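You operate a simulated robot arm through the tools that you are given. There is no shell and no other tool. Be economical: measure what you need, move in short steps, check, and stop when the job is done.

Carry out the task below with a simulated robot arm. There is one attempt and no reset: what you move stays moved.

TASK
Take the low middle stack's fruit temperature, give it the Chill or Send card and a top board.
Fine: Chill if over 12C, else Send; measure before you card or cover it; the Check card and the thermometer go back to the rack, the unused card stays; use the board from the short stack.

The check looks at the end state, three seconds after you hand in, the way a careful person would. Anything else that was tipped, shoved, dropped, spilled or broken makes it a failure. Lids that push on must go on centred and level and be pressed home; caps that screw on are set level and turned clockwise until they are tight.

THE ROBOT
A 6-joint arm with a two-finger gripper on a trunk, on a base that drives. Base frame: it is fixed to the floor where the robot stands at the start and does not move with it; the origin is under the middle of the robot, x ahead of it, y to its left, z up; the surface under the hand at the start is at about z = 822. Readings come in mm, degrees, newtons and seconds.
It reaches about 1298 mm from its shoulder. Its first joint turns from -149.0 to 149.0 degrees. Places, roughly: cartons [700, 200, 500]; holder on the middle stack [500, 200, 700]; left card slot [600, -200, 600]; top board (36x30x4 cm) [600, -600, 500]; top of the low middle stack [700, 200, 800]. Payload 1.57 kg.
Tool frame: the origin (TCP) lies between the finger pads and is the grasp point; the fingertips stand 21 mm ahead of it; z points along the fingers, y is the line along which they close. Largest opening 70 mm; the body of the gripper starts 50 mm behind the TCP.
Orientation is told as [roll, pitch, yaw] about the base's x, y, z axes, in that order, counted from this pose: with the fingers straight down and closing along the base's y, the tool's x points along the base's -x, its y along +y and its z along -z.

THE INTERFACE
- The arm moves only by the tool drive_tool. Its argument "plan" is a list of rows, each an object (a shift or turn left out is 0, a gripper value left out holds the last) with "angular": the turn, a rotation vector about the base's x, y, z in units of 45 degrees (1.0 is 45 degrees), a list of three; "xyz": the shift along the base's x, y, z in units of 500 mm (1.0 is 500 mm), a list of three; "fingers": the closure, from 0 (fully open) to 1 (shut). In form: [{"angular": [rx, ry, rz], "xyz": [dx, dy, dz], "fingers": fingers}, ...]. A call has 1 to 8 rows; each row is the pose to reach, as a shift and turn from the pose commanded when the call began. A call with a number of a shift or a turn outside -1 to 1 is refused whole. A row lasts 0.2 s, in which the tool goes at most 50 mm and 8.6 degrees; a call with a longer step from one row to the next is refused whole, and so is a gripper value outside its range. Where a pose cannot be reached the arm comes as near as it can. A force on the tool above 40 N (or 10 N above the force at the start of the call, whichever is more), or a blocked arm, ends the call early, and 0.2 s more pass. The fingers move at their own pace and stop on an object; they squeeze with about 30 N. The grip force told is the motor's: it shows also when the fingers shut on nothing. Time passes only in rows, and 0.2 s behind the last, so rows that repeat a pose let the fingers close. The reply holds the time, the measured pose of the TCP, the force on the tool along the base axes, the opening and the grip force, in the units named above and with some noise, with the torque about the TCP (base axes, N m) and any sound that the robot's microphone picked up.
- Cameras (640 x 400 px; columns grow to the right, rows downward): "scene" is now at [31.6, 154.7, 1706.6]; the picture's right is [-0.09, -1.00, 0.00], its down [-0.79, 0.07, -0.61] and it looks along [0.61, -0.05, -0.79] (base axes); focal length 271 px, centre (320, 200). "wrist" rides on the gripper at [79, 4, -81] in the tool frame; the picture's right is [-0.05, 1.00, 0.00], its down [-0.67, -0.04, -0.74] and it looks along [-0.74, -0.04, 0.67] (tool axes); focal length 256 px, centre (320, 200). There is no depth. A picture from a camera that has moved, and an enlarged one, comes with that camera's place and axes in the base frame and with its lens.
- get_image(camera): a new picture of that camera. The clock stands still meanwhile.
- raise_lower(by): slides the trunk up (or, below 0, down) by that many mm; the arm and the scene camera ride with it, the base frame stays. It gives what a move gives, with no picture.
- steer(legs): drives the robot by 1 to 6 legs, each [ahead, turn to the left] in mm and degrees, along the robot's own axes; the way and the turn of a leg run together, so that a leg with both is an arc; at most 1500 mm and 180 degrees a leg. The arm and the cameras ride along, it lands a little off, and it stops where it bumps. It gives what a move gives.
- head_to(pan, tilt): turns the head with the scene camera to pan (to the left, within 155 degrees either way) and tilt (down, from -29 to 69), counted from straight ahead of the robot. It gives what a move gives.
- zoom(camera, box): a new picture of the part [left, top, right, bottom] of that camera's present view, enlarged. The clock stands still meanwhile.
- sign_off(): hands the job in; it is judged then, once.

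Work in short steps. Places have to be worked out from the pictures, the camera data and where the tool is seen: move nearer, look again, correct. Check each grasp and each placing, and mend what went wrong. You have 120 turns and 98 pictures in all, those below and enlarged ones among them. Open the gripper and draw the arm clear of the work before you hand the job in, unless the task says otherwise; then end with one line.

The tools are called by a JSON object that holds its "fn" and its "kwargs". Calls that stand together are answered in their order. drive_tool: Moves the arm, as the interface text tells. Its arguments: {"type":"object","properties":{"plan":{"type":"array","items":{"type":"object","properties":{"angular":{"type":"array","items":{"type":"number"}},"xyz":{"type":"array","items":{"type":"number"}},"fingers":{"type":"number"}}}}},"required":["plan"]} The other tools are called the same way: raise_lower (by) slides the trunk up or down; steer (legs) drives the base; head_to (pan, tilt) turns the head that bears the scene camera; get_image (camera) takes a picture; zoom (camera, box) takes an enlarged picture of a part of a camera's view; sign_off () hands the job in.

At the start:

```text
clock: 0.0
tcp_pos: [768.4, 113.5, 1046.2]
orientation: [0.0, 0.0, 0.6]
contact_force: [0.1, 0.5, -0.4]
wrist_torque: [0.02, 0.0, 0.02]
gripper_width: 70.2
grip_force: 0.1
trunk travel left (down, up): [-728.0, 242.0]
robot x, y, heading: [2.0, -8.9, -0.2]
head pan, tilt: [-5.0, 52.2]
```

scene: 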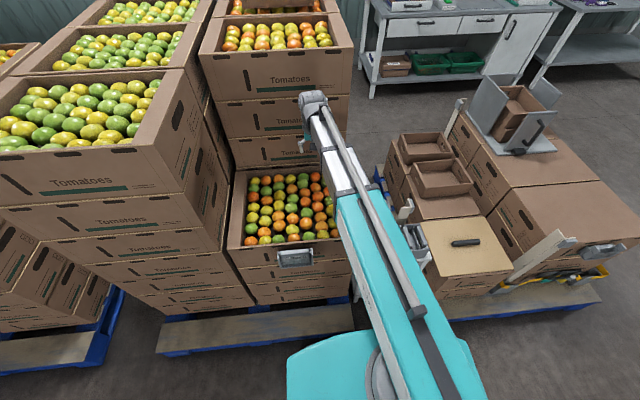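
wrist: 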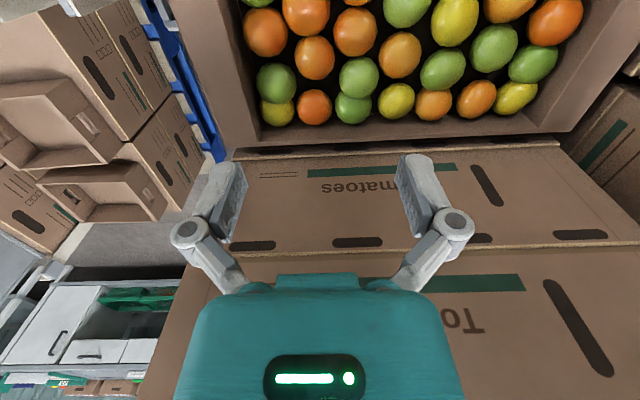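

I see the low middle stack with a holder at its front, and to the right a rack and a board. I'll enlarge these areas first.

{"fn": "zoom", "kwargs": {"camera": "scene", "box": [210, 150, 370, 300]}}

{"fn": "zoom", "kwargs": {"camera": "scene", "box": [370, 180, 640, 330]}}

```text
2.67 times, centred on (290, 225) of scene
camera zoom: at [31.6, 154.7, 1706.6], right [-0.09, -1.0, 0.0], down [-0.79, 0.07, -0.61], along [0.61, -0.05, -0.79], focal length 724 px, centre (400, 133)
```

zoom: 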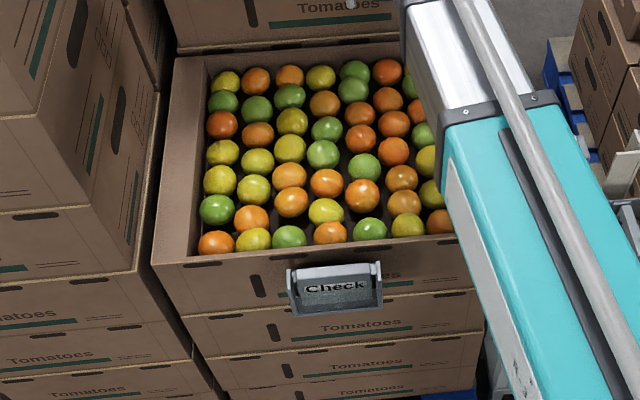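

```text
2.37 times, centred on (505, 255) of scene
camera zoom: at [31.6, 154.7, 1706.6], right [-0.09, -1.0, 0.0], down [-0.79, 0.07, -0.61], along [0.61, -0.05, -0.79], focal length 643 px, centre (-118, 70)
```

zoom: 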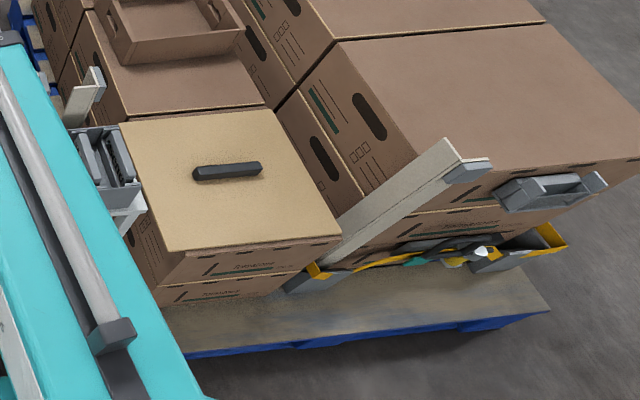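

The holder shows the Check card. The arm hides the rack, so I raise the hand and swing it left to see it.

{"fn": "drive_tool", "kwargs": {"plan": [{"xyz": [0, 0, 0.09]}, {"xyz": [-0.03, 0.04, 0.17]}, {"xyz": [-0.06, 0.1, 0.24]}, {"xyz": [-0.1, 0.16, 0.3]}, {"xyz": [-0.14, 0.23, 0.34]}, {"xyz": [-0.18, 0.3, 0.38]}, {"xyz": [-0.22, 0.38, 0.4]}, {"xyz": [-0.26, 0.46, 0.4]}]}}

{"fn": "head_to", "kwargs": {"pan": -30, "tilt": 52}}

{"fn": "get_image", "kwargs": {"camera": "scene"}}

```text
clock: 1.8
tcp_pos: [638.9, 351.0, 1046.6]
orientation: [0.0, 0.0, 0.6]
contact_force: [-0.3, 1.4, 0.8]
wrist_torque: [0.01, -0.01, 0.0]
gripper_width: 70.0
grip_force: 0.0
out of reach, approached as far as the arm can: row 1, 2, 3, 4, 5, 6, 7, 8
trunk travel left (down, up): [-728.0, 242.0]
robot x, y, heading: [2.2, -5.5, 0.0]
head pan, tilt: [-5.0, 52.2]
```

```text
clock: 2.7
tcp_pos: [638.2, 350.6, 1046.4]
orientation: [0.0, 0.1, 0.6]
contact_force: [-0.2, 0.5, -0.6]
wrist_torque: [0.01, -0.01, -0.02]
gripper_width: 70.0
grip_force: 0.1
trunk travel left (down, up): [-728.0, 242.0]
robot x, y, heading: [-0.9, -8.2, 0.3]
head pan, tilt: [-30.0, 52.0]
```

```text
93 pictures are left
camera scene: at [22.0, 123.8, 1706.9], right [-0.5, -0.87, 0.0], down [-0.68, 0.39, -0.62], along [0.53, -0.31, -0.79], focal length 271 px, centre (320, 200)
```

scene: 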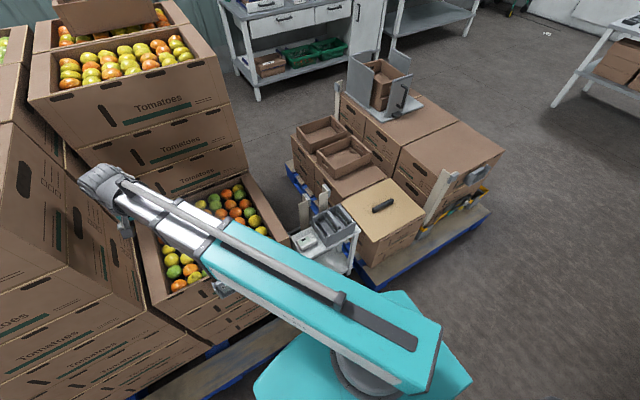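

The rack is on a stand between the stacks. I zoom on it.

{"fn": "zoom", "kwargs": {"camera": "scene", "box": [280, 170, 440, 280]}}

{"fn": "zoom", "kwargs": {"camera": "scene", "box": [290, 195, 360, 240]}}

```text
3.64 times, centred on (360, 225) of scene
camera zoom: at [22.0, 123.8, 1706.9], right [-0.5, -0.87, 0.0], down [-0.68, 0.39, -0.62], along [0.53, -0.31, -0.79], focal length 987 px, centre (174, 109)
```

zoom: 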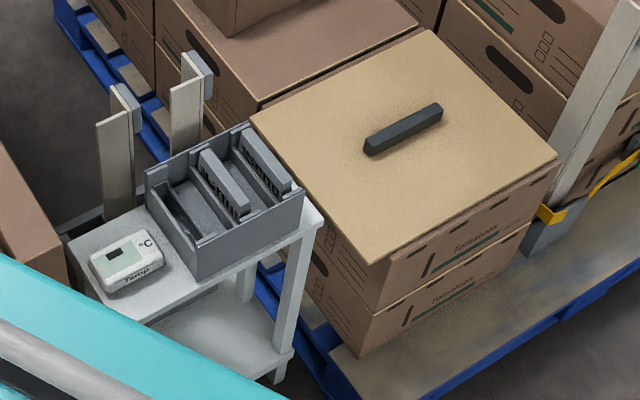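

```text
8.89 times, centred on (325, 218) of scene
camera zoom: at [22.0, 123.8, 1706.9], right [-0.5, -0.87, 0.0], down [-0.68, 0.39, -0.62], along [0.53, -0.31, -0.79], focal length 2412 px, centre (276, 44)
```

zoom: 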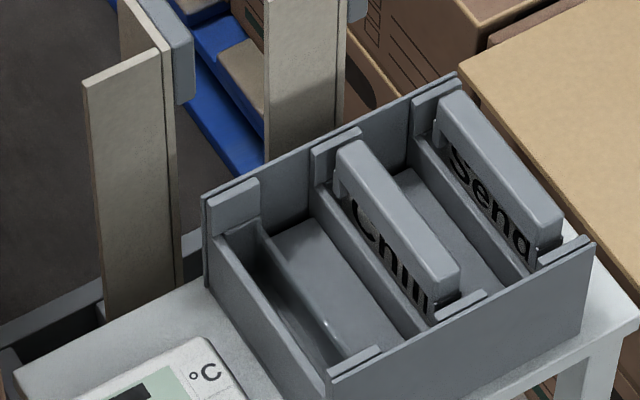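

The rack holds Chill (middle) and Send (right), with the left slot empty, and the thermometer "Temp" sits on the stand beside it at roughly (582,-136,600). I bring the hand above it.

{"fn": "drive_tool", "kwargs": {"plan": [{"xyz": [0, -0.1, -0.4]}]}}

{"fn": "drive_tool", "kwargs": {"plan": [{"xyz": [0, -0.09, 0]}, {"xyz": [-0.01, -0.18, 0]}, {"xyz": [-0.02, -0.27, 0]}, {"xyz": [-0.03, -0.36, 0]}, {"xyz": [-0.04, -0.45, 0]}, {"xyz": [-0.06, -0.54, 0]}, {"xyz": [-0.08, -0.63, 0]}, {"xyz": [-0.1, -0.72, 0]}]}}

```text
refused: row 1 steps farther than a row can; nothing moved
```

```text
clock: 4.5
tcp_pos: [590.5, -20.8, 1046.8]
orientation: [0.0, 0.1, 0.7]
contact_force: [0.8, 0.9, -0.2]
wrist_torque: [0.04, 0.01, 0.0]
gripper_width: 70.2
grip_force: 0.0
trunk travel left (down, up): [-728.0, 242.0]
robot x, y, heading: [1.0, -10.1, -0.2]
head pan, tilt: [-30.0, 52.0]
```

Next, over the thermometer and down to about z 850, then a wrist picture.

{"fn": "drive_tool", "kwargs": {"plan": [{"xyz": [-0.01, -0.06, -0.05]}, {"xyz": [-0.02, -0.12, -0.1]}, {"xyz": [-0.03, -0.18, -0.16]}, {"xyz": [-0.04, -0.23, -0.23]}, {"xyz": [-0.05, -0.23, -0.31]}, {"xyz": [-0.06, -0.23, -0.39]}]}}

{"fn": "get_image", "kwargs": {"camera": "wrist"}}

{"fn": "get_image", "kwargs": {"camera": "scene"}}

```text
clock: 5.9
tcp_pos: [570.4, -129.2, 1046.7]
orientation: [0.1, 0.0, 0.6]
contact_force: [1.1, 0.6, 0.1]
wrist_torque: [-0.02, -0.01, 0.0]
gripper_width: 69.9
grip_force: 0.0
out of reach, approached as far as the arm can: row 1, 2, 3, 4, 5, 6
trunk travel left (down, up): [-728.0, 242.0]
robot x, y, heading: [0.6, -8.3, -0.2]
head pan, tilt: [-30.0, 52.0]
```

```text
90 pictures are left
camera wrist: at [490.9, -124.7, 1127.4], right [0.04, 1.0, 0.0], down [0.67, -0.03, 0.74], along [0.74, -0.03, -0.67], focal length 256 px, centre (320, 200)
```

wrist: 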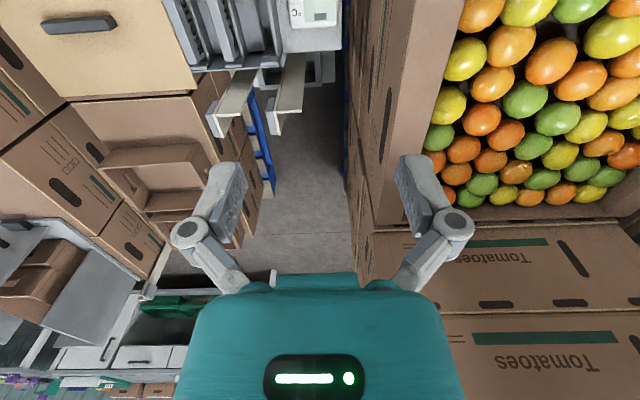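

```text
89 pictures are left
camera scene: at [22.0, 123.7, 1706.9], right [-0.5, -0.87, 0.0], down [-0.68, 0.39, -0.62], along [0.53, -0.31, -0.79], focal length 271 px, centre (320, 200)
```

scene: 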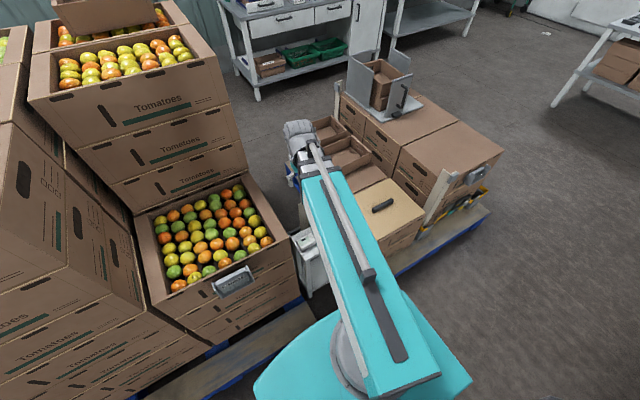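

The tool's height only follows the trunk, so vertical motion comes from raise_lower. I lower 280 mm and look again.

{"fn": "raise_lower", "kwargs": {"by": -280}}

{"fn": "get_image", "kwargs": {"camera": "wrist"}}

```text
clock: 8.7
tcp_pos: [569.5, -128.3, 766.9]
orientation: [0.0, 0.0, 0.6]
contact_force: [-0.2, -0.3, 0.1]
wrist_torque: [0.03, 0.01, -0.01]
gripper_width: 70.0
grip_force: 0.0
trunk travel left (down, up): [-448.0, 522.0]
robot x, y, heading: [0.8, -12.7, -0.2]
head pan, tilt: [-30.0, 52.0]
```

```text
88 pictures are left
camera wrist: at [490.8, -124.8, 847.4], right [0.04, 1.0, 0.0], down [0.67, -0.03, 0.74], along [0.74, -0.03, -0.67], focal length 256 px, centre (320, 200)
```

wrist: 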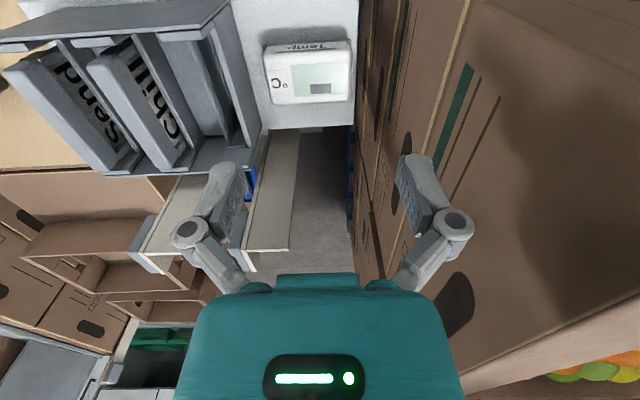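

The thermometer is at about (594,-140,577), about 86 mm wide in y. I zoom for its details.

{"fn": "zoom", "kwargs": {"camera": "wrist", "box": [230, 20, 370, 120]}}

{"fn": "zoom", "kwargs": {"camera": "wrist", "box": [0, 0, 270, 180]}}

```text
4.00 times, centred on (300, 70) of wrist
camera zoom: at [490.8, -124.8, 847.4], right [0.04, 1.0, 0.0], down [0.67, -0.03, 0.74], along [0.74, -0.03, -0.67], focal length 1024 px, centre (400, 720)
```

zoom: 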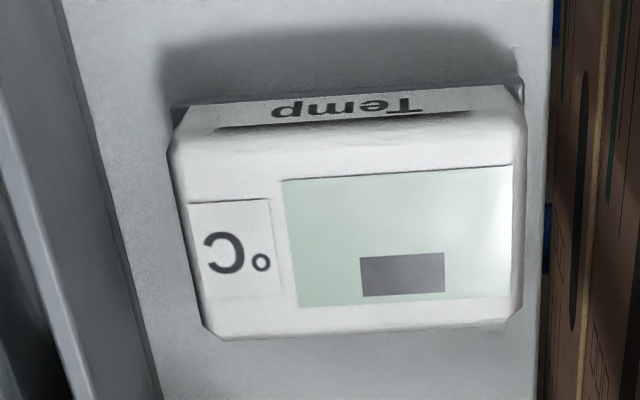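

```text
2.22 times, centred on (135, 90) of wrist
camera zoom: at [490.8, -124.8, 847.4], right [0.04, 1.0, 0.0], down [0.67, -0.03, 0.74], along [0.74, -0.03, -0.67], focal length 569 px, centre (731, 444)
```

zoom: 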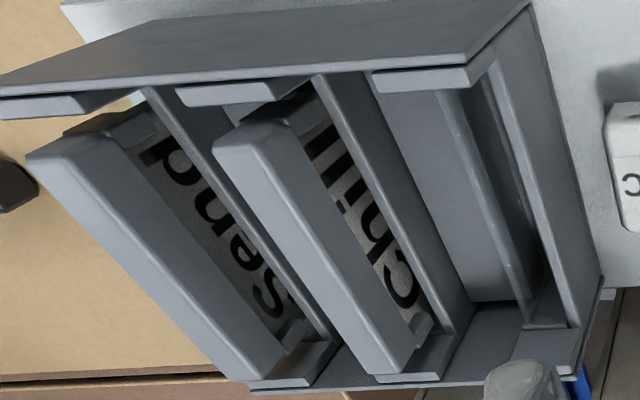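

Its top is about z 577, centre about (603,-143), 52 mm deep in x, so I'll grip it across x. I turn the tool +90° while centring above it.

{"fn": "drive_tool", "kwargs": {"plan": [{"angular": [0, 0, 0.17], "xyz": [0.02, -0.01, 0]}, {"angular": [0, 0, 0.34], "xyz": [0.04, -0.02, 0]}, {"angular": [0, 0, 0.51], "xyz": [0.06, -0.03, 0]}, {"angular": [0, 0, 0.68], "xyz": [0.067, -0.03, 0]}, {"angular": [0, 0, 0.85], "xyz": [0.067, -0.03, 0]}, {"angular": [0, 0, 1.0], "xyz": [0.067, -0.03, 0]}]}}

{"fn": "drive_tool", "kwargs": {"plan": [{"angular": [0, 0, 0.17]}, {"angular": [0, 0, 0.34]}, {"angular": [0, 0, 0.51]}, {"angular": [0, 0, 0.68]}, {"angular": [0, 0, 0.85]}, {"angular": [0, 0, 0.98]}, {"angular": [0, 0, 0.98]}]}}

{"fn": "get_image", "kwargs": {"camera": "wrist"}}

{"fn": "get_image", "kwargs": {"camera": "scene"}}

```text
clock: 10.1
tcp_pos: [602.2, -142.2, 767.4]
orientation: [0.0, 0.0, 45.8]
contact_force: [-0.2, 0.1, 0.3]
wrist_torque: [0.04, 0.02, 0.0]
gripper_width: 69.8
grip_force: 0.0
trunk travel left (down, up): [-448.0, 522.0]
robot x, y, heading: [1.0, -8.8, 0.1]
head pan, tilt: [-30.0, 52.0]
```

```text
clock: 11.7
tcp_pos: [602.8, -144.0, 767.9]
orientation: [0.0, 0.0, 89.7]
contact_force: [0.1, 0.5, -1.0]
wrist_torque: [0.01, -0.02, 0.02]
gripper_width: 70.0
grip_force: 0.0
trunk travel left (down, up): [-448.0, 522.0]
robot x, y, heading: [2.0, -8.2, -0.0]
head pan, tilt: [-30.0, 52.0]
```

```text
85 pictures are left
camera wrist: at [599.0, -222.5, 847.4], right [-1.0, 0.06, 0.0], down [0.04, 0.67, 0.74], along [0.04, 0.74, -0.67], focal length 256 px, centre (320, 200)
```

wrist: 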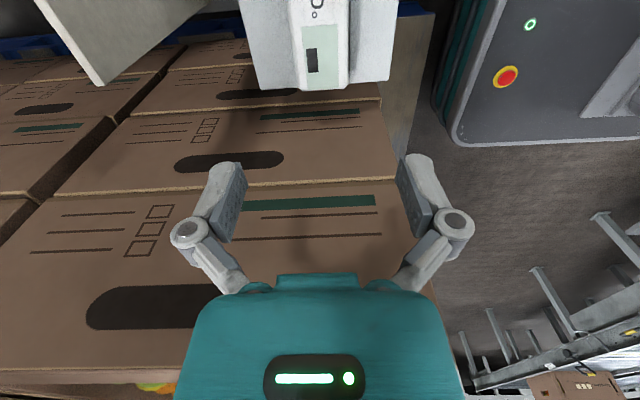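

```text
84 pictures are left
camera scene: at [21.9, 123.6, 1426.9], right [-0.5, -0.87, 0.0], down [-0.68, 0.39, -0.62], along [0.53, -0.31, -0.79], focal length 271 px, centre (320, 200)
```

scene: 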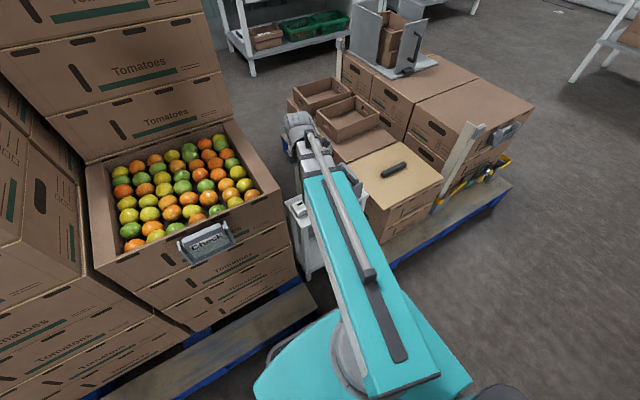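

It's centred nicely in x. I lower 120 mm and look again to refine.

{"fn": "raise_lower", "kwargs": {"by": -120}}

{"fn": "get_image", "kwargs": {"camera": "wrist"}}

```text
clock: 13.2
tcp_pos: [602.0, -142.7, 646.3]
orientation: [0.0, 0.0, 89.7]
contact_force: [-0.1, 0.4, -0.9]
wrist_torque: [-0.01, 0.03, -0.02]
gripper_width: 70.1
grip_force: 0.1
trunk travel left (down, up): [-328.0, 642.0]
robot x, y, heading: [3.4, -13.5, -0.2]
head pan, tilt: [-30.0, 52.0]
```

```text
83 pictures are left
camera wrist: at [598.9, -222.5, 727.4], right [-1.0, 0.06, 0.0], down [0.04, 0.67, 0.74], along [0.04, 0.74, -0.67], focal length 256 px, centre (320, 200)
```

wrist: 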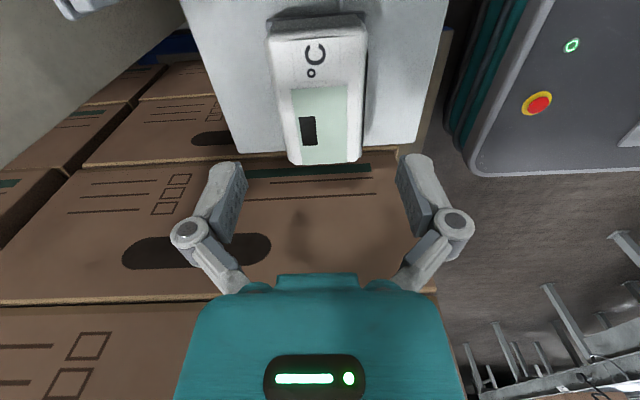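

Alignment is good (centre ≈ (603,-140)). I lower 66 mm so the tips straddle it, staying above the stand top.

{"fn": "raise_lower", "kwargs": {"by": -66}}

{"fn": "get_image", "kwargs": {"camera": "wrist"}}

```text
clock: 14.3
tcp_pos: [602.6, -142.7, 581.7]
orientation: [0.0, 0.0, 89.6]
contact_force: [-0.3, 0.0, 0.8]
wrist_torque: [0.01, -0.02, -0.02]
gripper_width: 70.0
grip_force: 0.0
trunk travel left (down, up): [-262.0, 708.0]
robot x, y, heading: [-2.5, -11.1, -0.1]
head pan, tilt: [-30.0, 52.0]
```

```text
82 pictures are left
camera wrist: at [598.9, -222.5, 661.4], right [-1.0, 0.06, 0.0], down [0.04, 0.67, 0.74], along [0.04, 0.74, -0.67], focal length 256 px, centre (320, 200)
```

wrist: 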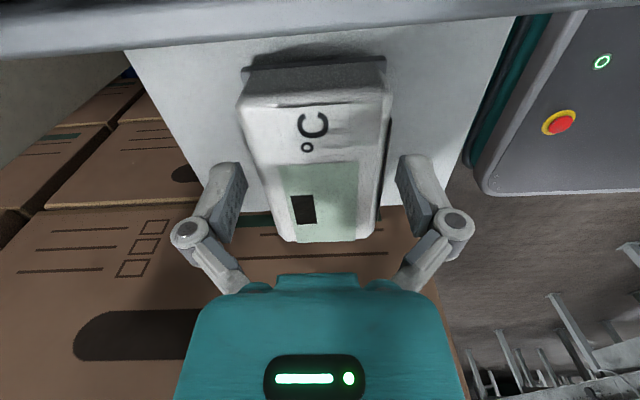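

The fingers straddle it. I lower 5 mm more and close gently.

{"fn": "raise_lower", "kwargs": {"by": -5}}

{"fn": "drive_tool", "kwargs": {"plan": [{"fingers": 0.4}, {"fingers": 0.6}, {"fingers": 0.8}, {"fingers": 0.8}]}}

{"fn": "zoom", "kwargs": {"camera": "wrist", "box": [160, 40, 480, 260]}}

```text
clock: 14.8
tcp_pos: [601.8, -143.1, 576.5]
orientation: [0.0, 0.0, 89.7]
contact_force: [0.4, -0.1, 0.3]
wrist_torque: [0.03, 0.03, 0.01]
gripper_width: 70.3
grip_force: 0.1
trunk travel left (down, up): [-257.0, 713.0]
robot x, y, heading: [-0.2, -10.4, 0.2]
head pan, tilt: [-30.0, 52.0]
```

```text
clock: 15.8
tcp_pos: [604.3, -143.9, 575.6]
orientation: [-0.1, 0.0, 89.7]
contact_force: [1.7, 0.0, 9.1]
wrist_torque: [0.04, 0.01, 0.09]
gripper_width: 53.3
grip_force: 29.9
trunk travel left (down, up): [-257.0, 713.0]
robot x, y, heading: [1.4, -9.1, -0.0]
head pan, tilt: [-30.0, 52.0]
```

```text
1.82 times, centred on (320, 150) of wrist
camera zoom: at [598.7, -222.4, 656.8], right [-1.0, 0.06, 0.0], down [0.04, 0.67, 0.74], along [0.04, 0.74, -0.67], focal length 465 px, centre (320, 291)
```

zoom: 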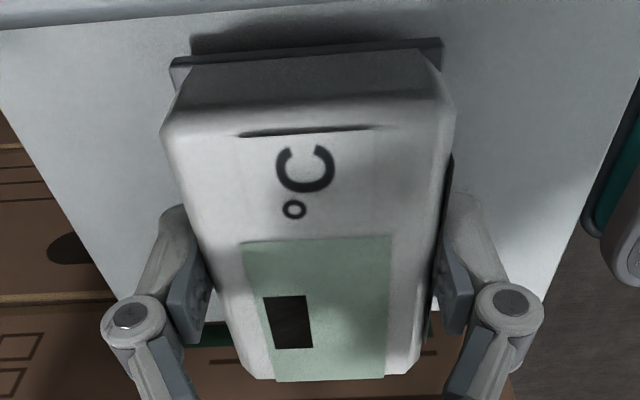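

Gripped (53 mm). I lift and check it came along.

{"fn": "raise_lower", "kwargs": {"by": 60}}

{"fn": "zoom", "kwargs": {"camera": "wrist", "box": [160, 40, 480, 260]}}

```text
clock: 16.8
tcp_pos: [602.1, -142.9, 635.2]
orientation: [0.0, 0.0, 89.7]
contact_force: [-0.8, 0.2, -0.3]
wrist_torque: [-0.04, 0.0, -0.02]
gripper_width: 13.9
grip_force: 0.1
trunk travel left (down, up): [-317.0, 653.0]
robot x, y, heading: [-0.5, -9.6, -0.1]
head pan, tilt: [-30.0, 52.0]
```

```text
1.82 times, centred on (320, 150) of wrist
camera zoom: at [598.9, -222.5, 716.4], right [-1.0, 0.06, 0.0], down [0.04, 0.67, 0.74], along [0.04, 0.74, -0.67], focal length 465 px, centre (320, 291)
```

zoom: 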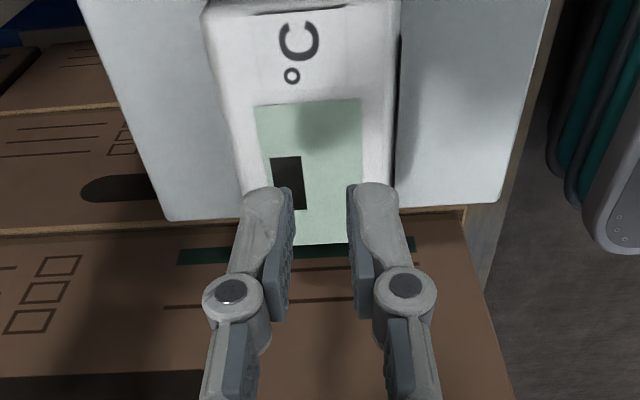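

It slipped off: the sides seem tapered. The thermometer hasn't moved; I look at its side profile with the scene camera before regripping.

{"fn": "head_to", "kwargs": {"pan": -20, "tilt": 50}}

{"fn": "get_image", "kwargs": {"camera": "scene"}}

```text
clock: 17.5
tcp_pos: [602.6, -143.5, 635.7]
orientation: [0.0, 0.1, 89.7]
contact_force: [0.4, 0.4, -0.8]
wrist_torque: [0.01, 0.01, -0.02]
gripper_width: 14.1
grip_force: 0.0
trunk travel left (down, up): [-317.0, 653.0]
robot x, y, heading: [1.0, -12.1, -0.3]
head pan, tilt: [-20.0, 50.0]
```

```text
79 pictures are left
camera scene: at [29.2, 134.8, 1298.5], right [-0.34, -0.94, 0.0], down [-0.72, 0.26, -0.64], along [0.6, -0.22, -0.77], focal length 271 px, centre (320, 200)
```

scene: 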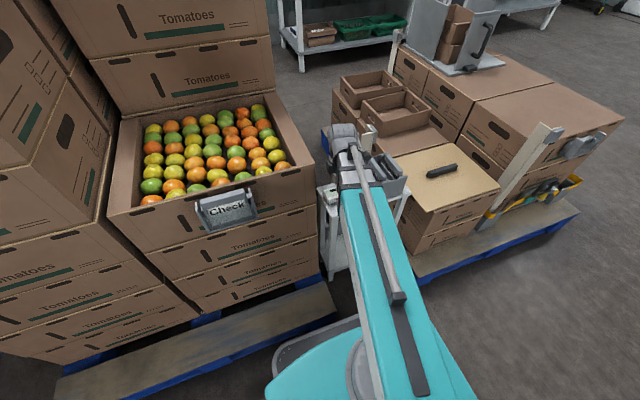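

{"fn": "zoom", "kwargs": {"camera": "scene", "box": [310, 160, 370, 220]}}

```text
6.67 times, centred on (340, 190) of scene
camera zoom: at [29.2, 134.8, 1298.5], right [-0.34, -0.94, 0.0], down [-0.72, 0.26, -0.64], along [0.6, -0.22, -0.77], focal length 1809 px, centre (187, 267)
```

zoom: 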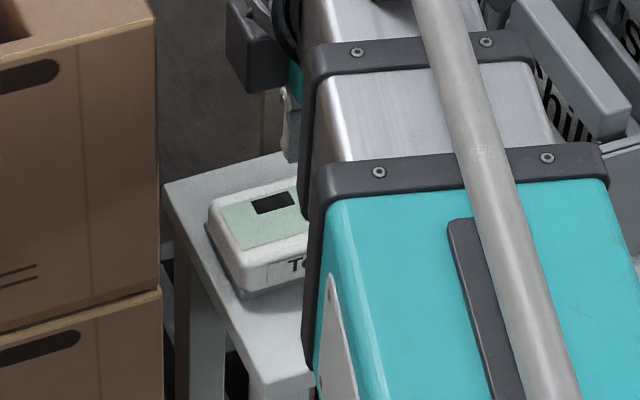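

The body flares toward the base. I open and descend lower in small steps, watching force, to grip nearer the base.

{"fn": "drive_tool", "kwargs": {"plan": [{"fingers": 0}, {"fingers": 0}, {"fingers": 0}, {"fingers": 0}]}}

{"fn": "raise_lower", "kwargs": {"by": -62}}

{"fn": "raise_lower", "kwargs": {"by": -3}}

{"fn": "get_image", "kwargs": {"camera": "wrist"}}

```text
clock: 18.5
tcp_pos: [604.2, -143.0, 635.9]
orientation: [0.1, 0.0, 89.7]
contact_force: [0.3, -0.4, -0.6]
wrist_torque: [0.04, -0.01, -0.01]
gripper_width: 70.0
grip_force: 0.2
trunk travel left (down, up): [-317.0, 653.0]
robot x, y, heading: [-1.9, -8.3, -0.3]
head pan, tilt: [-20.0, 50.0]
```

```text
clock: 19.6
tcp_pos: [602.9, -143.0, 574.1]
orientation: [0.0, 0.0, 89.8]
contact_force: [0.2, 0.4, 0.1]
wrist_torque: [-0.03, -0.01, 0.01]
gripper_width: 70.2
grip_force: 0.0
trunk travel left (down, up): [-255.0, 715.0]
robot x, y, heading: [1.6, -7.5, -0.2]
head pan, tilt: [-20.0, 50.0]
```

```text
clock: 20.1
tcp_pos: [603.4, -143.2, 569.5]
orientation: [0.0, 0.0, 89.7]
contact_force: [0.9, 0.3, -1.0]
wrist_torque: [0.01, 0.01, 0.03]
gripper_width: 69.9
grip_force: 0.0
trunk travel left (down, up): [-252.0, 718.0]
robot x, y, heading: [2.4, -13.9, -0.3]
head pan, tilt: [-20.0, 50.0]
```

```text
77 pictures are left
camera wrist: at [598.9, -222.5, 651.4], right [-1.0, 0.06, 0.0], down [0.04, 0.67, 0.74], along [0.04, 0.74, -0.67], focal length 256 px, centre (320, 200)
```

wrist: 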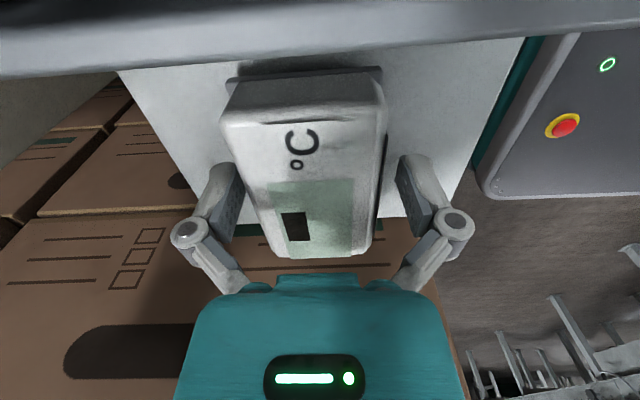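

No contact yet. I continue down in 3 mm steps.

{"fn": "raise_lower", "kwargs": {"by": -3}}

{"fn": "raise_lower", "kwargs": {"by": -3}}

```text
clock: 20.6
tcp_pos: [602.8, -142.8, 567.3]
orientation: [0.0, 0.0, 89.7]
contact_force: [0.5, 0.4, -0.3]
wrist_torque: [-0.01, 0.02, -0.01]
gripper_width: 70.1
grip_force: 0.1
trunk travel left (down, up): [-249.0, 721.0]
robot x, y, heading: [-3.4, -7.1, 0.1]
head pan, tilt: [-20.0, 50.0]
```

```text
clock: 21.1
tcp_pos: [603.3, -142.7, 564.6]
orientation: [0.0, 0.0, 89.8]
contact_force: [0.4, -0.7, -0.3]
wrist_torque: [0.01, 0.01, 0.01]
gripper_width: 69.8
grip_force: 0.0
trunk travel left (down, up): [-246.0, 724.0]
robot x, y, heading: [0.4, -11.8, -0.2]
head pan, tilt: [-20.0, 50.0]
```

Still free. I close here and read the width and force.

{"fn": "drive_tool", "kwargs": {"plan": [{"fingers": 0.2}, {"fingers": 0.4}, {"fingers": 0.6}, {"fingers": 0.8}, {"fingers": 0.8}]}}

{"fn": "zoom", "kwargs": {"camera": "wrist", "box": [160, 40, 480, 260]}}

```text
clock: 21.9
tcp_pos: [600.8, -143.5, 567.3]
orientation: [0.0, 0.1, 89.7]
contact_force: [1.9, -1.7, 49.0]
wrist_torque: [0.15, 0.46, -0.13]
gripper_width: 53.5
grip_force: 29.8
trunk travel left (down, up): [-246.0, 724.0]
robot x, y, heading: [0.2, -9.7, 0.0]
head pan, tilt: [-20.0, 50.0]
stopped in row 3: the force on the tool passed its limit at 41 N (the readings are from after the stop); the commanded pose is now the measured one
```

```text
1.82 times, centred on (320, 150) of wrist
camera zoom: at [597.0, -222.2, 647.9], right [-1.0, 0.06, 0.0], down [0.04, 0.67, 0.74], along [0.04, 0.74, -0.67], focal length 465 px, centre (320, 291)
```

zoom: 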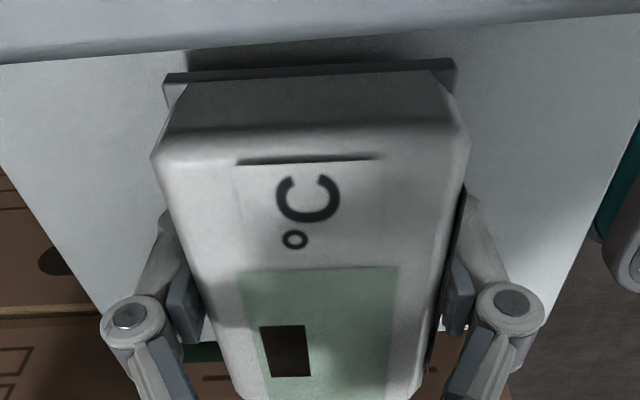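

The tips rode up on a wider base plate and now squeeze the body right above it. I raise just 6 mm to see whether the grip holds.

{"fn": "raise_lower", "kwargs": {"by": 6}}

{"fn": "raise_lower", "kwargs": {"by": 6}}

{"fn": "zoom", "kwargs": {"camera": "wrist", "box": [160, 40, 480, 260]}}

```text
clock: 22.4
tcp_pos: [601.5, -142.8, 570.9]
orientation: [0.2, -0.1, 89.7]
contact_force: [-0.4, -0.2, -0.9]
wrist_torque: [0.01, 0.0, 0.0]
gripper_width: 53.3
grip_force: 29.5
trunk travel left (down, up): [-252.0, 718.0]
robot x, y, heading: [1.0, -11.1, 0.1]
head pan, tilt: [-20.0, 50.0]
```

```text
clock: 23.0
tcp_pos: [603.4, -142.0, 575.6]
orientation: [0.1, -0.1, 89.7]
contact_force: [0.2, -0.3, -1.5]
wrist_torque: [0.0, -0.02, -0.03]
gripper_width: 53.2
grip_force: 29.8
trunk travel left (down, up): [-258.0, 712.0]
robot x, y, heading: [0.4, -10.4, 0.1]
head pan, tilt: [-20.0, 50.0]
```

```text
1.82 times, centred on (320, 150) of wrist
camera zoom: at [598.4, -222.5, 657.4], right [-1.0, 0.06, 0.0], down [0.04, 0.67, 0.74], along [0.04, 0.74, -0.67], focal length 465 px, centre (320, 291)
```

zoom: 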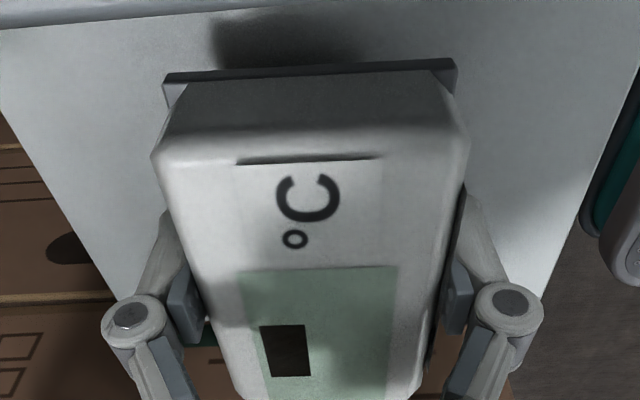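

It's held now and lifting. I continue up in moderate steps, watching width.

{"fn": "raise_lower", "kwargs": {"by": 25}}

{"fn": "raise_lower", "kwargs": {"by": 60}}

{"fn": "zoom", "kwargs": {"camera": "wrist", "box": [160, 40, 480, 260]}}

```text
clock: 23.7
tcp_pos: [601.4, -143.7, 602.4]
orientation: [0.1, 0.0, 89.7]
contact_force: [0.5, -0.1, -1.5]
wrist_torque: [-0.04, -0.01, -0.02]
gripper_width: 53.4
grip_force: 30.1
trunk travel left (down, up): [-283.0, 687.0]
robot x, y, heading: [2.0, -11.7, 0.0]
head pan, tilt: [-20.0, 50.0]
```

```text
clock: 24.7
tcp_pos: [602.3, -143.3, 661.7]
orientation: [0.0, 0.0, 89.7]
contact_force: [0.4, -0.7, -2.0]
wrist_torque: [-0.01, 0.02, 0.01]
gripper_width: 53.3
grip_force: 30.4
trunk travel left (down, up): [-343.0, 627.0]
robot x, y, heading: [-0.2, -9.6, 0.0]
head pan, tilt: [-20.0, 50.0]
```

```text
1.82 times, centred on (320, 150) of wrist
camera zoom: at [598.4, -222.5, 742.4], right [-1.0, 0.06, 0.0], down [0.04, 0.67, 0.74], along [0.04, 0.74, -0.67], focal length 465 px, centre (320, 291)
```

zoom: 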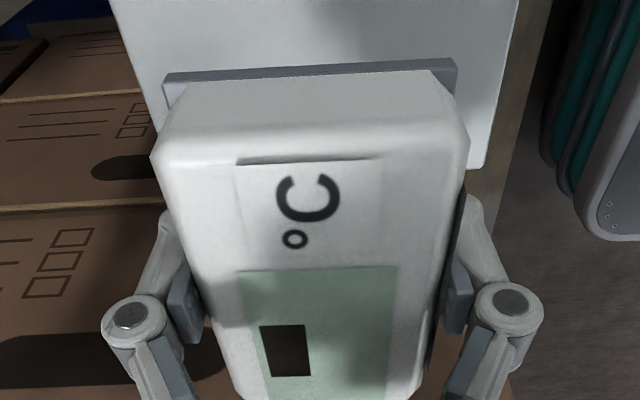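

Held firmly. I raise to about z 960, then move over the fruit.

{"fn": "raise_lower", "kwargs": {"by": 300}}

{"fn": "drive_tool", "kwargs": {"plan": [{"xyz": [0.01, 0.08, 0]}, {"xyz": [0.03, 0.16, 0]}, {"xyz": [0.06, 0.24, 0]}, {"xyz": [0.09, 0.32, 0]}, {"xyz": [0.12, 0.4, 0]}, {"xyz": [0.15, 0.48, 0]}, {"xyz": [0.18, 0.56, 0]}, {"xyz": [0.2, 0.64, 0]}]}}

{"fn": "get_image", "kwargs": {"camera": "wrist"}}

{"fn": "get_image", "kwargs": {"camera": "scene"}}

```text
clock: 27.7
tcp_pos: [602.3, -142.2, 962.1]
orientation: [0.0, -0.1, 89.8]
contact_force: [0.5, -0.2, -1.2]
wrist_torque: [0.05, 0.01, -0.01]
gripper_width: 53.5
grip_force: 29.4
trunk travel left (down, up): [-643.0, 327.0]
robot x, y, heading: [2.4, -11.2, 0.1]
head pan, tilt: [-20.0, 50.0]
```

```text
clock: 29.5
tcp_pos: [701.2, 175.7, 962.5]
orientation: [0.1, 0.0, 89.7]
contact_force: [-0.5, 0.3, -1.8]
wrist_torque: [0.04, -0.03, -0.01]
gripper_width: 53.6
grip_force: 30.1
trunk travel left (down, up): [-643.0, 327.0]
robot x, y, heading: [-0.4, -9.4, -0.3]
head pan, tilt: [-20.0, 50.0]
```

```text
73 pictures are left
camera wrist: at [697.4, 96.2, 1042.3], right [-1.0, 0.06, 0.0], down [0.04, 0.67, 0.74], along [0.04, 0.74, -0.67], focal length 256 px, centre (320, 200)
```

wrist: 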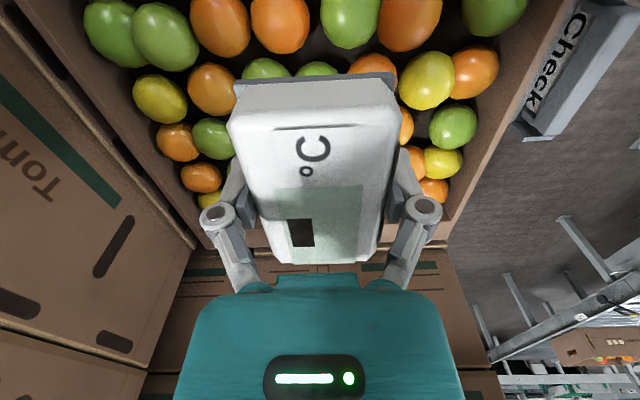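

```text
72 pictures are left
camera scene: at [29.6, 134.8, 1624.5], right [-0.34, -0.94, 0.0], down [-0.72, 0.26, -0.64], along [0.6, -0.22, -0.77], focal length 271 px, centre (320, 200)
```

scene: 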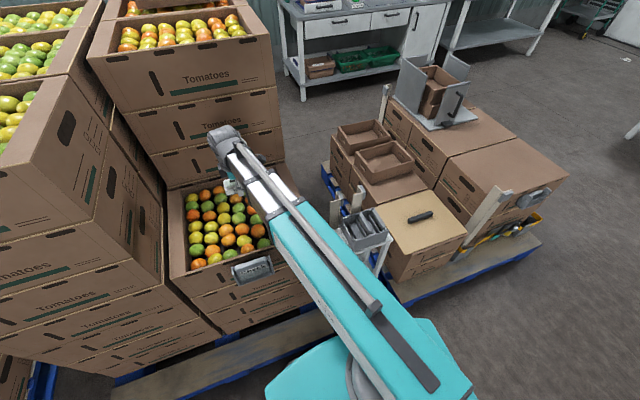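

The thermometer is over the fruit. I lower 70 mm and check display.

{"fn": "raise_lower", "kwargs": {"by": -70}}

{"fn": "get_image", "kwargs": {"camera": "wrist"}}

```text
clock: 30.6
tcp_pos: [701.2, 176.1, 891.4]
orientation: [0.1, -0.1, 89.6]
contact_force: [-0.5, 0.0, -0.4]
wrist_torque: [0.03, -0.01, 0.01]
gripper_width: 53.6
grip_force: 30.2
trunk travel left (down, up): [-573.0, 397.0]
robot x, y, heading: [1.5, -6.4, -0.1]
head pan, tilt: [-20.0, 50.0]
```

```text
71 pictures are left
camera wrist: at [697.0, 95.9, 972.4], right [-1.0, 0.06, 0.0], down [0.04, 0.67, 0.74], along [0.04, 0.74, -0.67], focal length 256 px, centre (320, 200)
```

wrist: 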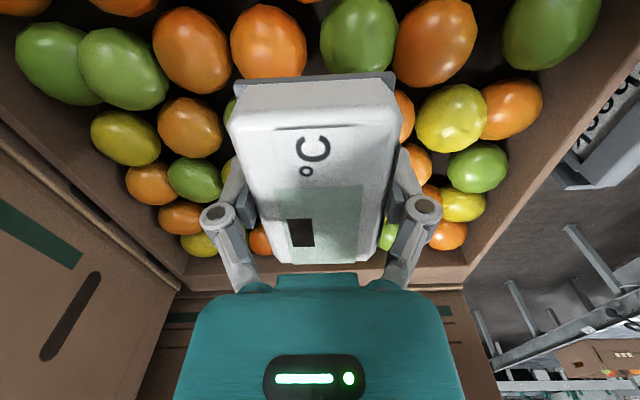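

Fruit sit at about z 780–800. I lower another 45 mm.

{"fn": "raise_lower", "kwargs": {"by": -40}}

{"fn": "get_image", "kwargs": {"camera": "wrist"}}

```text
clock: 31.4
tcp_pos: [700.6, 175.1, 851.8]
orientation: [0.1, -0.1, 89.7]
contact_force: [1.2, -0.5, -1.8]
wrist_torque: [0.0, 0.01, 0.03]
gripper_width: 53.4
grip_force: 29.9
trunk travel left (down, up): [-533.0, 437.0]
robot x, y, heading: [2.4, -11.3, -0.2]
head pan, tilt: [-20.0, 50.0]
```

```text
70 pictures are left
camera wrist: at [697.0, 95.9, 932.3], right [-1.0, 0.06, 0.0], down [0.04, 0.67, 0.74], along [0.04, 0.74, -0.67], focal length 256 px, centre (320, 200)
```

wrist: 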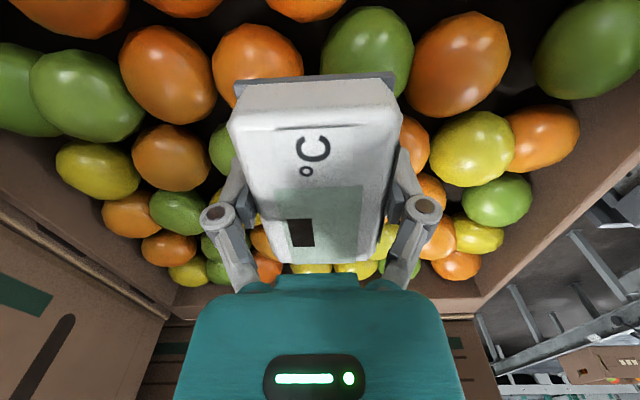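

No reading yet; likely it must touch. I lower in 8 mm steps watching force.

{"fn": "raise_lower", "kwargs": {"by": -10}}

{"fn": "raise_lower", "kwargs": {"by": -8}}

{"fn": "zoom", "kwargs": {"camera": "wrist", "box": [160, 40, 480, 260]}}

```text
clock: 32.0
tcp_pos: [701.7, 174.9, 840.8]
orientation: [0.1, 0.0, 89.7]
contact_force: [0.3, 0.4, -0.7]
wrist_torque: [-0.01, 0.03, 0.01]
gripper_width: 53.6
grip_force: 30.1
trunk travel left (down, up): [-523.0, 447.0]
robot x, y, heading: [5.1, -6.3, -0.2]
head pan, tilt: [-20.0, 50.0]
```

```text
clock: 32.5
tcp_pos: [700.2, 175.0, 837.7]
orientation: [-0.1, -0.1, 89.7]
contact_force: [0.2, 0.8, 31.2]
wrist_torque: [-0.19, 0.78, -0.02]
gripper_width: 53.5
grip_force: 29.9
trunk travel left (down, up): [-517.0, 453.0]
robot x, y, heading: [-1.8, -9.4, -0.1]
head pan, tilt: [-20.0, 50.0]
stopped: the force on the tool passed its limit at 49 N (the readings are from after the stop); the commanded pose is now the measured one
```

```text
1.82 times, centred on (320, 150) of wrist
camera zoom: at [696.6, 95.9, 917.9], right [-1.0, 0.06, 0.0], down [0.04, 0.67, 0.75], along [0.04, 0.74, -0.67], focal length 465 px, centre (320, 291)
```

zoom: 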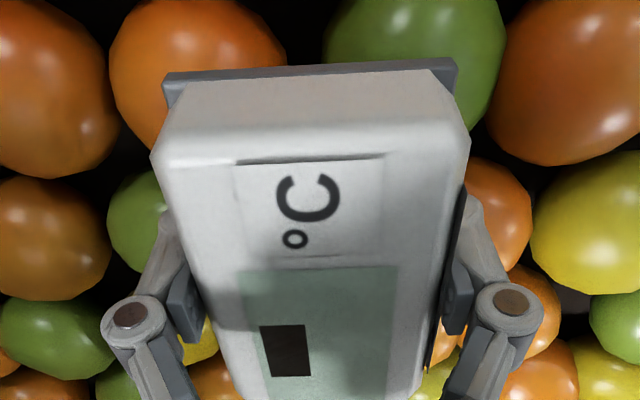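

Contact on the fruit at 31 N; I ease up 2 mm and hold for about 1.6 s to let it read.

{"fn": "raise_lower", "kwargs": {"by": 2}}

{"fn": "drive_tool", "kwargs": {"plan": [{"fingers": 0.8}, {"fingers": 0.8}, {"fingers": 0.8}, {"fingers": 0.8}, {"fingers": 0.8}, {"fingers": 0.8}, {"fingers": 0.8}, {"fingers": 0.8}]}}

{"fn": "zoom", "kwargs": {"camera": "wrist", "box": [160, 40, 480, 260]}}

```text
clock: 33.0
tcp_pos: [701.7, 175.0, 837.7]
orientation: [-0.1, 0.0, 89.7]
contact_force: [-3.5, 0.0, 6.2]
wrist_torque: [-0.07, 0.27, 0.06]
gripper_width: 53.4
grip_force: 29.8
trunk travel left (down, up): [-519.0, 451.0]
robot x, y, heading: [-2.6, -12.1, -0.0]
head pan, tilt: [-20.0, 50.0]
```

```text
clock: 34.8
tcp_pos: [702.1, 173.0, 837.1]
orientation: [-0.1, 0.1, 89.6]
contact_force: [-0.1, -0.8, 2.8]
wrist_torque: [-0.01, 0.18, -0.03]
gripper_width: 53.7
grip_force: 30.4
trunk travel left (down, up): [-519.0, 451.0]
robot x, y, heading: [-0.0, -10.8, -0.1]
head pan, tilt: [-20.0, 50.0]
```

```text
1.82 times, centred on (320, 150) of wrist
camera zoom: at [698.3, 96.2, 918.0], right [-1.0, 0.06, 0.0], down [0.04, 0.67, 0.75], along [0.04, 0.74, -0.67], focal length 465 px, centre (320, 291)
```

zoom: 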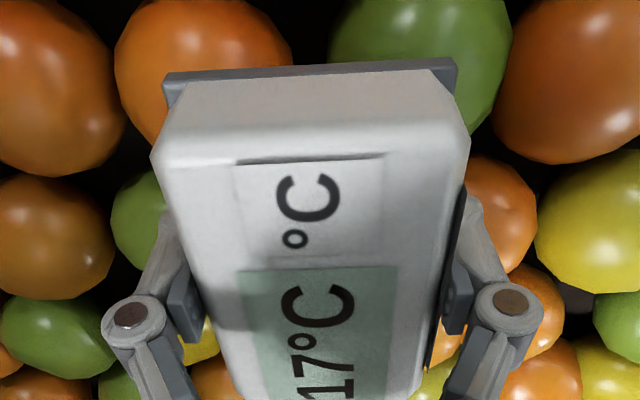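

It reads "17°C"; I confirm the whole display.

{"fn": "zoom", "kwargs": {"camera": "wrist", "box": [250, 130, 410, 270]}}

```text
2.86 times, centred on (330, 200) of wrist
camera zoom: at [698.3, 96.2, 918.0], right [-1.0, 0.06, 0.0], down [0.04, 0.67, 0.75], along [0.04, 0.74, -0.67], focal length 731 px, centre (291, 200)
```

zoom: 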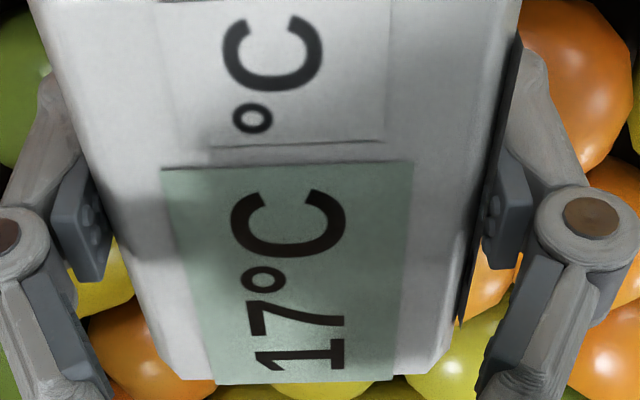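

17°C > 12 → Chill. I raise and bring the thermometer back to its place by the rack.

{"fn": "raise_lower", "kwargs": {"by": 125}}

{"fn": "drive_tool", "kwargs": {"plan": [{"xyz": [-0.02, -0.08, 0]}, {"xyz": [-0.05, -0.16, 0]}, {"xyz": [-0.08, -0.24, 0]}, {"xyz": [-0.11, -0.32, 0]}, {"xyz": [-0.14, -0.4, 0]}, {"xyz": [-0.17, -0.48, 0]}, {"xyz": [-0.19, -0.56, 0]}, {"xyz": [-0.2, -0.633, 0]}]}}

{"fn": "drive_tool", "kwargs": {"plan": [{}, {}]}}

```text
clock: 36.3
tcp_pos: [702.4, 175.7, 962.6]
orientation: [0.1, 0.0, 89.8]
contact_force: [0.3, 0.4, -2.4]
wrist_torque: [0.01, 0.02, 0.02]
gripper_width: 53.3
grip_force: 30.0
trunk travel left (down, up): [-644.0, 326.0]
robot x, y, heading: [2.5, -8.4, -0.1]
head pan, tilt: [-20.0, 50.0]
```

```text
clock: 38.1
tcp_pos: [601.6, -141.0, 961.8]
orientation: [0.0, 0.0, 89.8]
contact_force: [0.6, 0.0, -1.5]
wrist_torque: [0.01, 0.04, 0.0]
gripper_width: 53.3
grip_force: 30.0
trunk travel left (down, up): [-644.0, 326.0]
robot x, y, heading: [-0.9, -7.5, -0.1]
head pan, tilt: [-20.0, 50.0]
```

```text
clock: 38.7
tcp_pos: [603.0, -140.5, 962.3]
orientation: [-0.1, 0.0, 89.7]
contact_force: [0.3, -0.4, -1.1]
wrist_torque: [-0.01, 0.01, -0.04]
gripper_width: 53.0
grip_force: 30.4
trunk travel left (down, up): [-644.0, 326.0]
robot x, y, heading: [0.9, -16.1, 0.1]
head pan, tilt: [-20.0, 50.0]
```

I shift 2 mm back in y, lower to just above the stand.

{"fn": "drive_tool", "kwargs": {"plan": [{"xyz": [0, -0.004, 0]}]}}

{"fn": "raise_lower", "kwargs": {"by": -300}}

{"fn": "raise_lower", "kwargs": {"by": -80}}

{"fn": "get_image", "kwargs": {"camera": "wrist"}}

```text
clock: 39.1
tcp_pos: [602.3, -142.5, 961.4]
orientation: [-0.1, 0.0, 89.7]
contact_force: [0.2, 0.3, -0.8]
wrist_torque: [0.0, 0.02, 0.01]
gripper_width: 53.2
grip_force: 29.9
trunk travel left (down, up): [-644.0, 326.0]
robot x, y, heading: [-1.0, -8.3, 0.0]
head pan, tilt: [-20.0, 50.0]
```

```text
clock: 42.1
tcp_pos: [602.7, -142.4, 662.4]
orientation: [-0.1, 0.0, 89.7]
contact_force: [-0.2, 0.2, -1.1]
wrist_torque: [0.01, 0.0, 0.0]
gripper_width: 53.5
grip_force: 30.0
trunk travel left (down, up): [-344.0, 626.0]
robot x, y, heading: [0.6, -10.9, -0.1]
head pan, tilt: [-20.0, 50.0]
```

```text
clock: 43.3
tcp_pos: [603.2, -141.3, 582.6]
orientation: [0.0, 0.0, 89.7]
contact_force: [0.7, -1.6, -0.4]
wrist_torque: [-0.03, 0.0, 0.03]
gripper_width: 53.0
grip_force: 30.0
trunk travel left (down, up): [-264.0, 706.0]
robot x, y, heading: [-0.9, -10.9, -0.2]
head pan, tilt: [-20.0, 50.0]
```

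```text
66 pictures are left
camera wrist: at [598.8, -221.4, 662.8], right [-1.0, 0.06, 0.0], down [0.04, 0.67, 0.75], along [0.04, 0.74, -0.67], focal length 256 px, centre (320, 200)
```

wrist: 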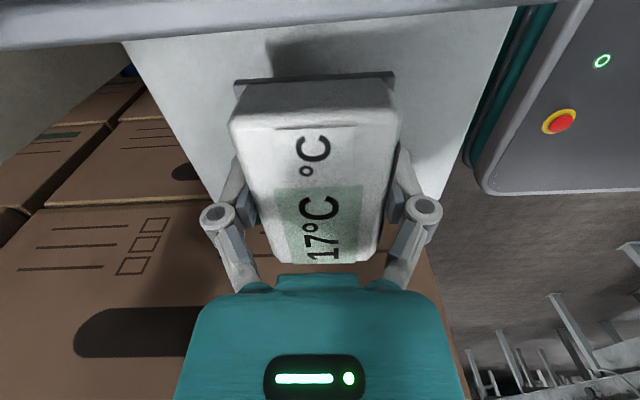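

The reading remains 17°C. I lower in small steps until it touches the stand.

{"fn": "raise_lower", "kwargs": {"by": -9}}

{"fn": "raise_lower", "kwargs": {"by": -3}}

{"fn": "raise_lower", "kwargs": {"by": -2}}

```text
clock: 43.9
tcp_pos: [601.9, -143.2, 574.0]
orientation: [-0.1, 0.0, 89.8]
contact_force: [-0.2, -0.3, -0.8]
wrist_torque: [-0.02, 0.05, 0.0]
gripper_width: 53.4
grip_force: 30.4
trunk travel left (down, up): [-255.0, 715.0]
robot x, y, heading: [1.7, -8.3, 0.1]
head pan, tilt: [-20.0, 50.0]
```

```text
clock: 44.4
tcp_pos: [601.7, -142.6, 569.5]
orientation: [-0.1, 0.0, 89.7]
contact_force: [0.3, 0.6, -0.6]
wrist_torque: [0.01, 0.0, 0.0]
gripper_width: 53.5
grip_force: 30.2
trunk travel left (down, up): [-252.0, 718.0]
robot x, y, heading: [-1.0, -11.1, 0.3]
head pan, tilt: [-20.0, 50.0]
```

```text
clock: 44.9
tcp_pos: [602.3, -141.1, 568.8]
orientation: [-0.1, -0.1, 89.7]
contact_force: [-0.4, 0.2, -1.0]
wrist_torque: [-0.01, -0.02, -0.02]
gripper_width: 53.4
grip_force: 29.7
trunk travel left (down, up): [-250.0, 720.0]
robot x, y, heading: [-2.9, -12.3, -0.3]
head pan, tilt: [-20.0, 50.0]
```

{"fn": "raise_lower", "kwargs": {"by": -2}}

{"fn": "raise_lower", "kwargs": {"by": -1}}

```text
clock: 45.4
tcp_pos: [602.7, -140.4, 567.3]
orientation: [-0.2, 0.0, 89.7]
contact_force: [6.5, -1.4, 23.3]
wrist_torque: [0.0, 0.69, -0.01]
gripper_width: 53.3
grip_force: 29.4
trunk travel left (down, up): [-248.0, 722.0]
robot x, y, heading: [1.3, -12.0, -0.3]
head pan, tilt: [-20.0, 50.0]
```

```text
clock: 45.8
tcp_pos: [603.3, -142.1, 568.0]
orientation: [0.0, 0.0, 89.6]
contact_force: [2.2, 0.4, 29.0]
wrist_torque: [0.1, 0.94, -0.11]
gripper_width: 53.4
grip_force: 29.6
trunk travel left (down, up): [-247.0, 723.0]
robot x, y, heading: [-0.2, -8.9, 0.1]
head pan, tilt: [-20.0, 50.0]
stopped: the force on the tool passed its limit at 41 N (the readings are from after the stop); the commanded pose is now the measured one
```

It's seated on the stand. I ease 1 mm, open fully, and raise clear.

{"fn": "raise_lower", "kwargs": {"by": 1}}

{"fn": "drive_tool", "kwargs": {"plan": [{"fingers": 0.4}, {"fingers": 0.2}, {"fingers": 0}, {"fingers": 0}]}}

{"fn": "raise_lower", "kwargs": {"by": 130}}

{"fn": "get_image", "kwargs": {"camera": "wrist"}}

```text
clock: 46.3
tcp_pos: [602.5, -142.5, 567.0]
orientation: [-0.1, 0.0, 89.6]
contact_force: [-3.2, 0.7, 11.9]
wrist_torque: [0.04, 0.47, -0.07]
gripper_width: 53.4
grip_force: 29.6
trunk travel left (down, up): [-248.0, 722.0]
robot x, y, heading: [1.3, -7.5, 0.1]
head pan, tilt: [-20.0, 50.0]
```

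```text
clock: 47.3
tcp_pos: [603.8, -141.9, 567.3]
orientation: [-0.1, 0.0, 89.7]
contact_force: [0.0, 0.2, 0.2]
wrist_torque: [0.02, 0.01, -0.01]
gripper_width: 69.9
grip_force: 0.1
trunk travel left (down, up): [-248.0, 722.0]
robot x, y, heading: [1.5, -9.1, -0.2]
head pan, tilt: [-20.0, 50.0]
```

```text
clock: 48.9
tcp_pos: [603.7, -143.0, 696.9]
orientation: [-0.1, 0.0, 89.7]
contact_force: [0.2, 0.6, 0.1]
wrist_torque: [-0.03, 0.04, -0.03]
gripper_width: 70.1
grip_force: 0.0
trunk travel left (down, up): [-378.0, 592.0]
robot x, y, heading: [-1.4, -13.1, -0.2]
head pan, tilt: [-20.0, 50.0]
```

```text
65 pictures are left
camera wrist: at [599.5, -221.5, 777.7], right [-1.0, 0.06, 0.0], down [0.04, 0.67, 0.74], along [0.04, 0.74, -0.67], focal length 256 px, centre (320, 200)
```

wrist: 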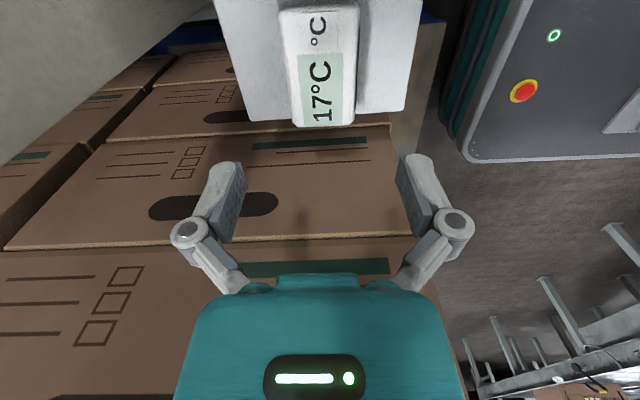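

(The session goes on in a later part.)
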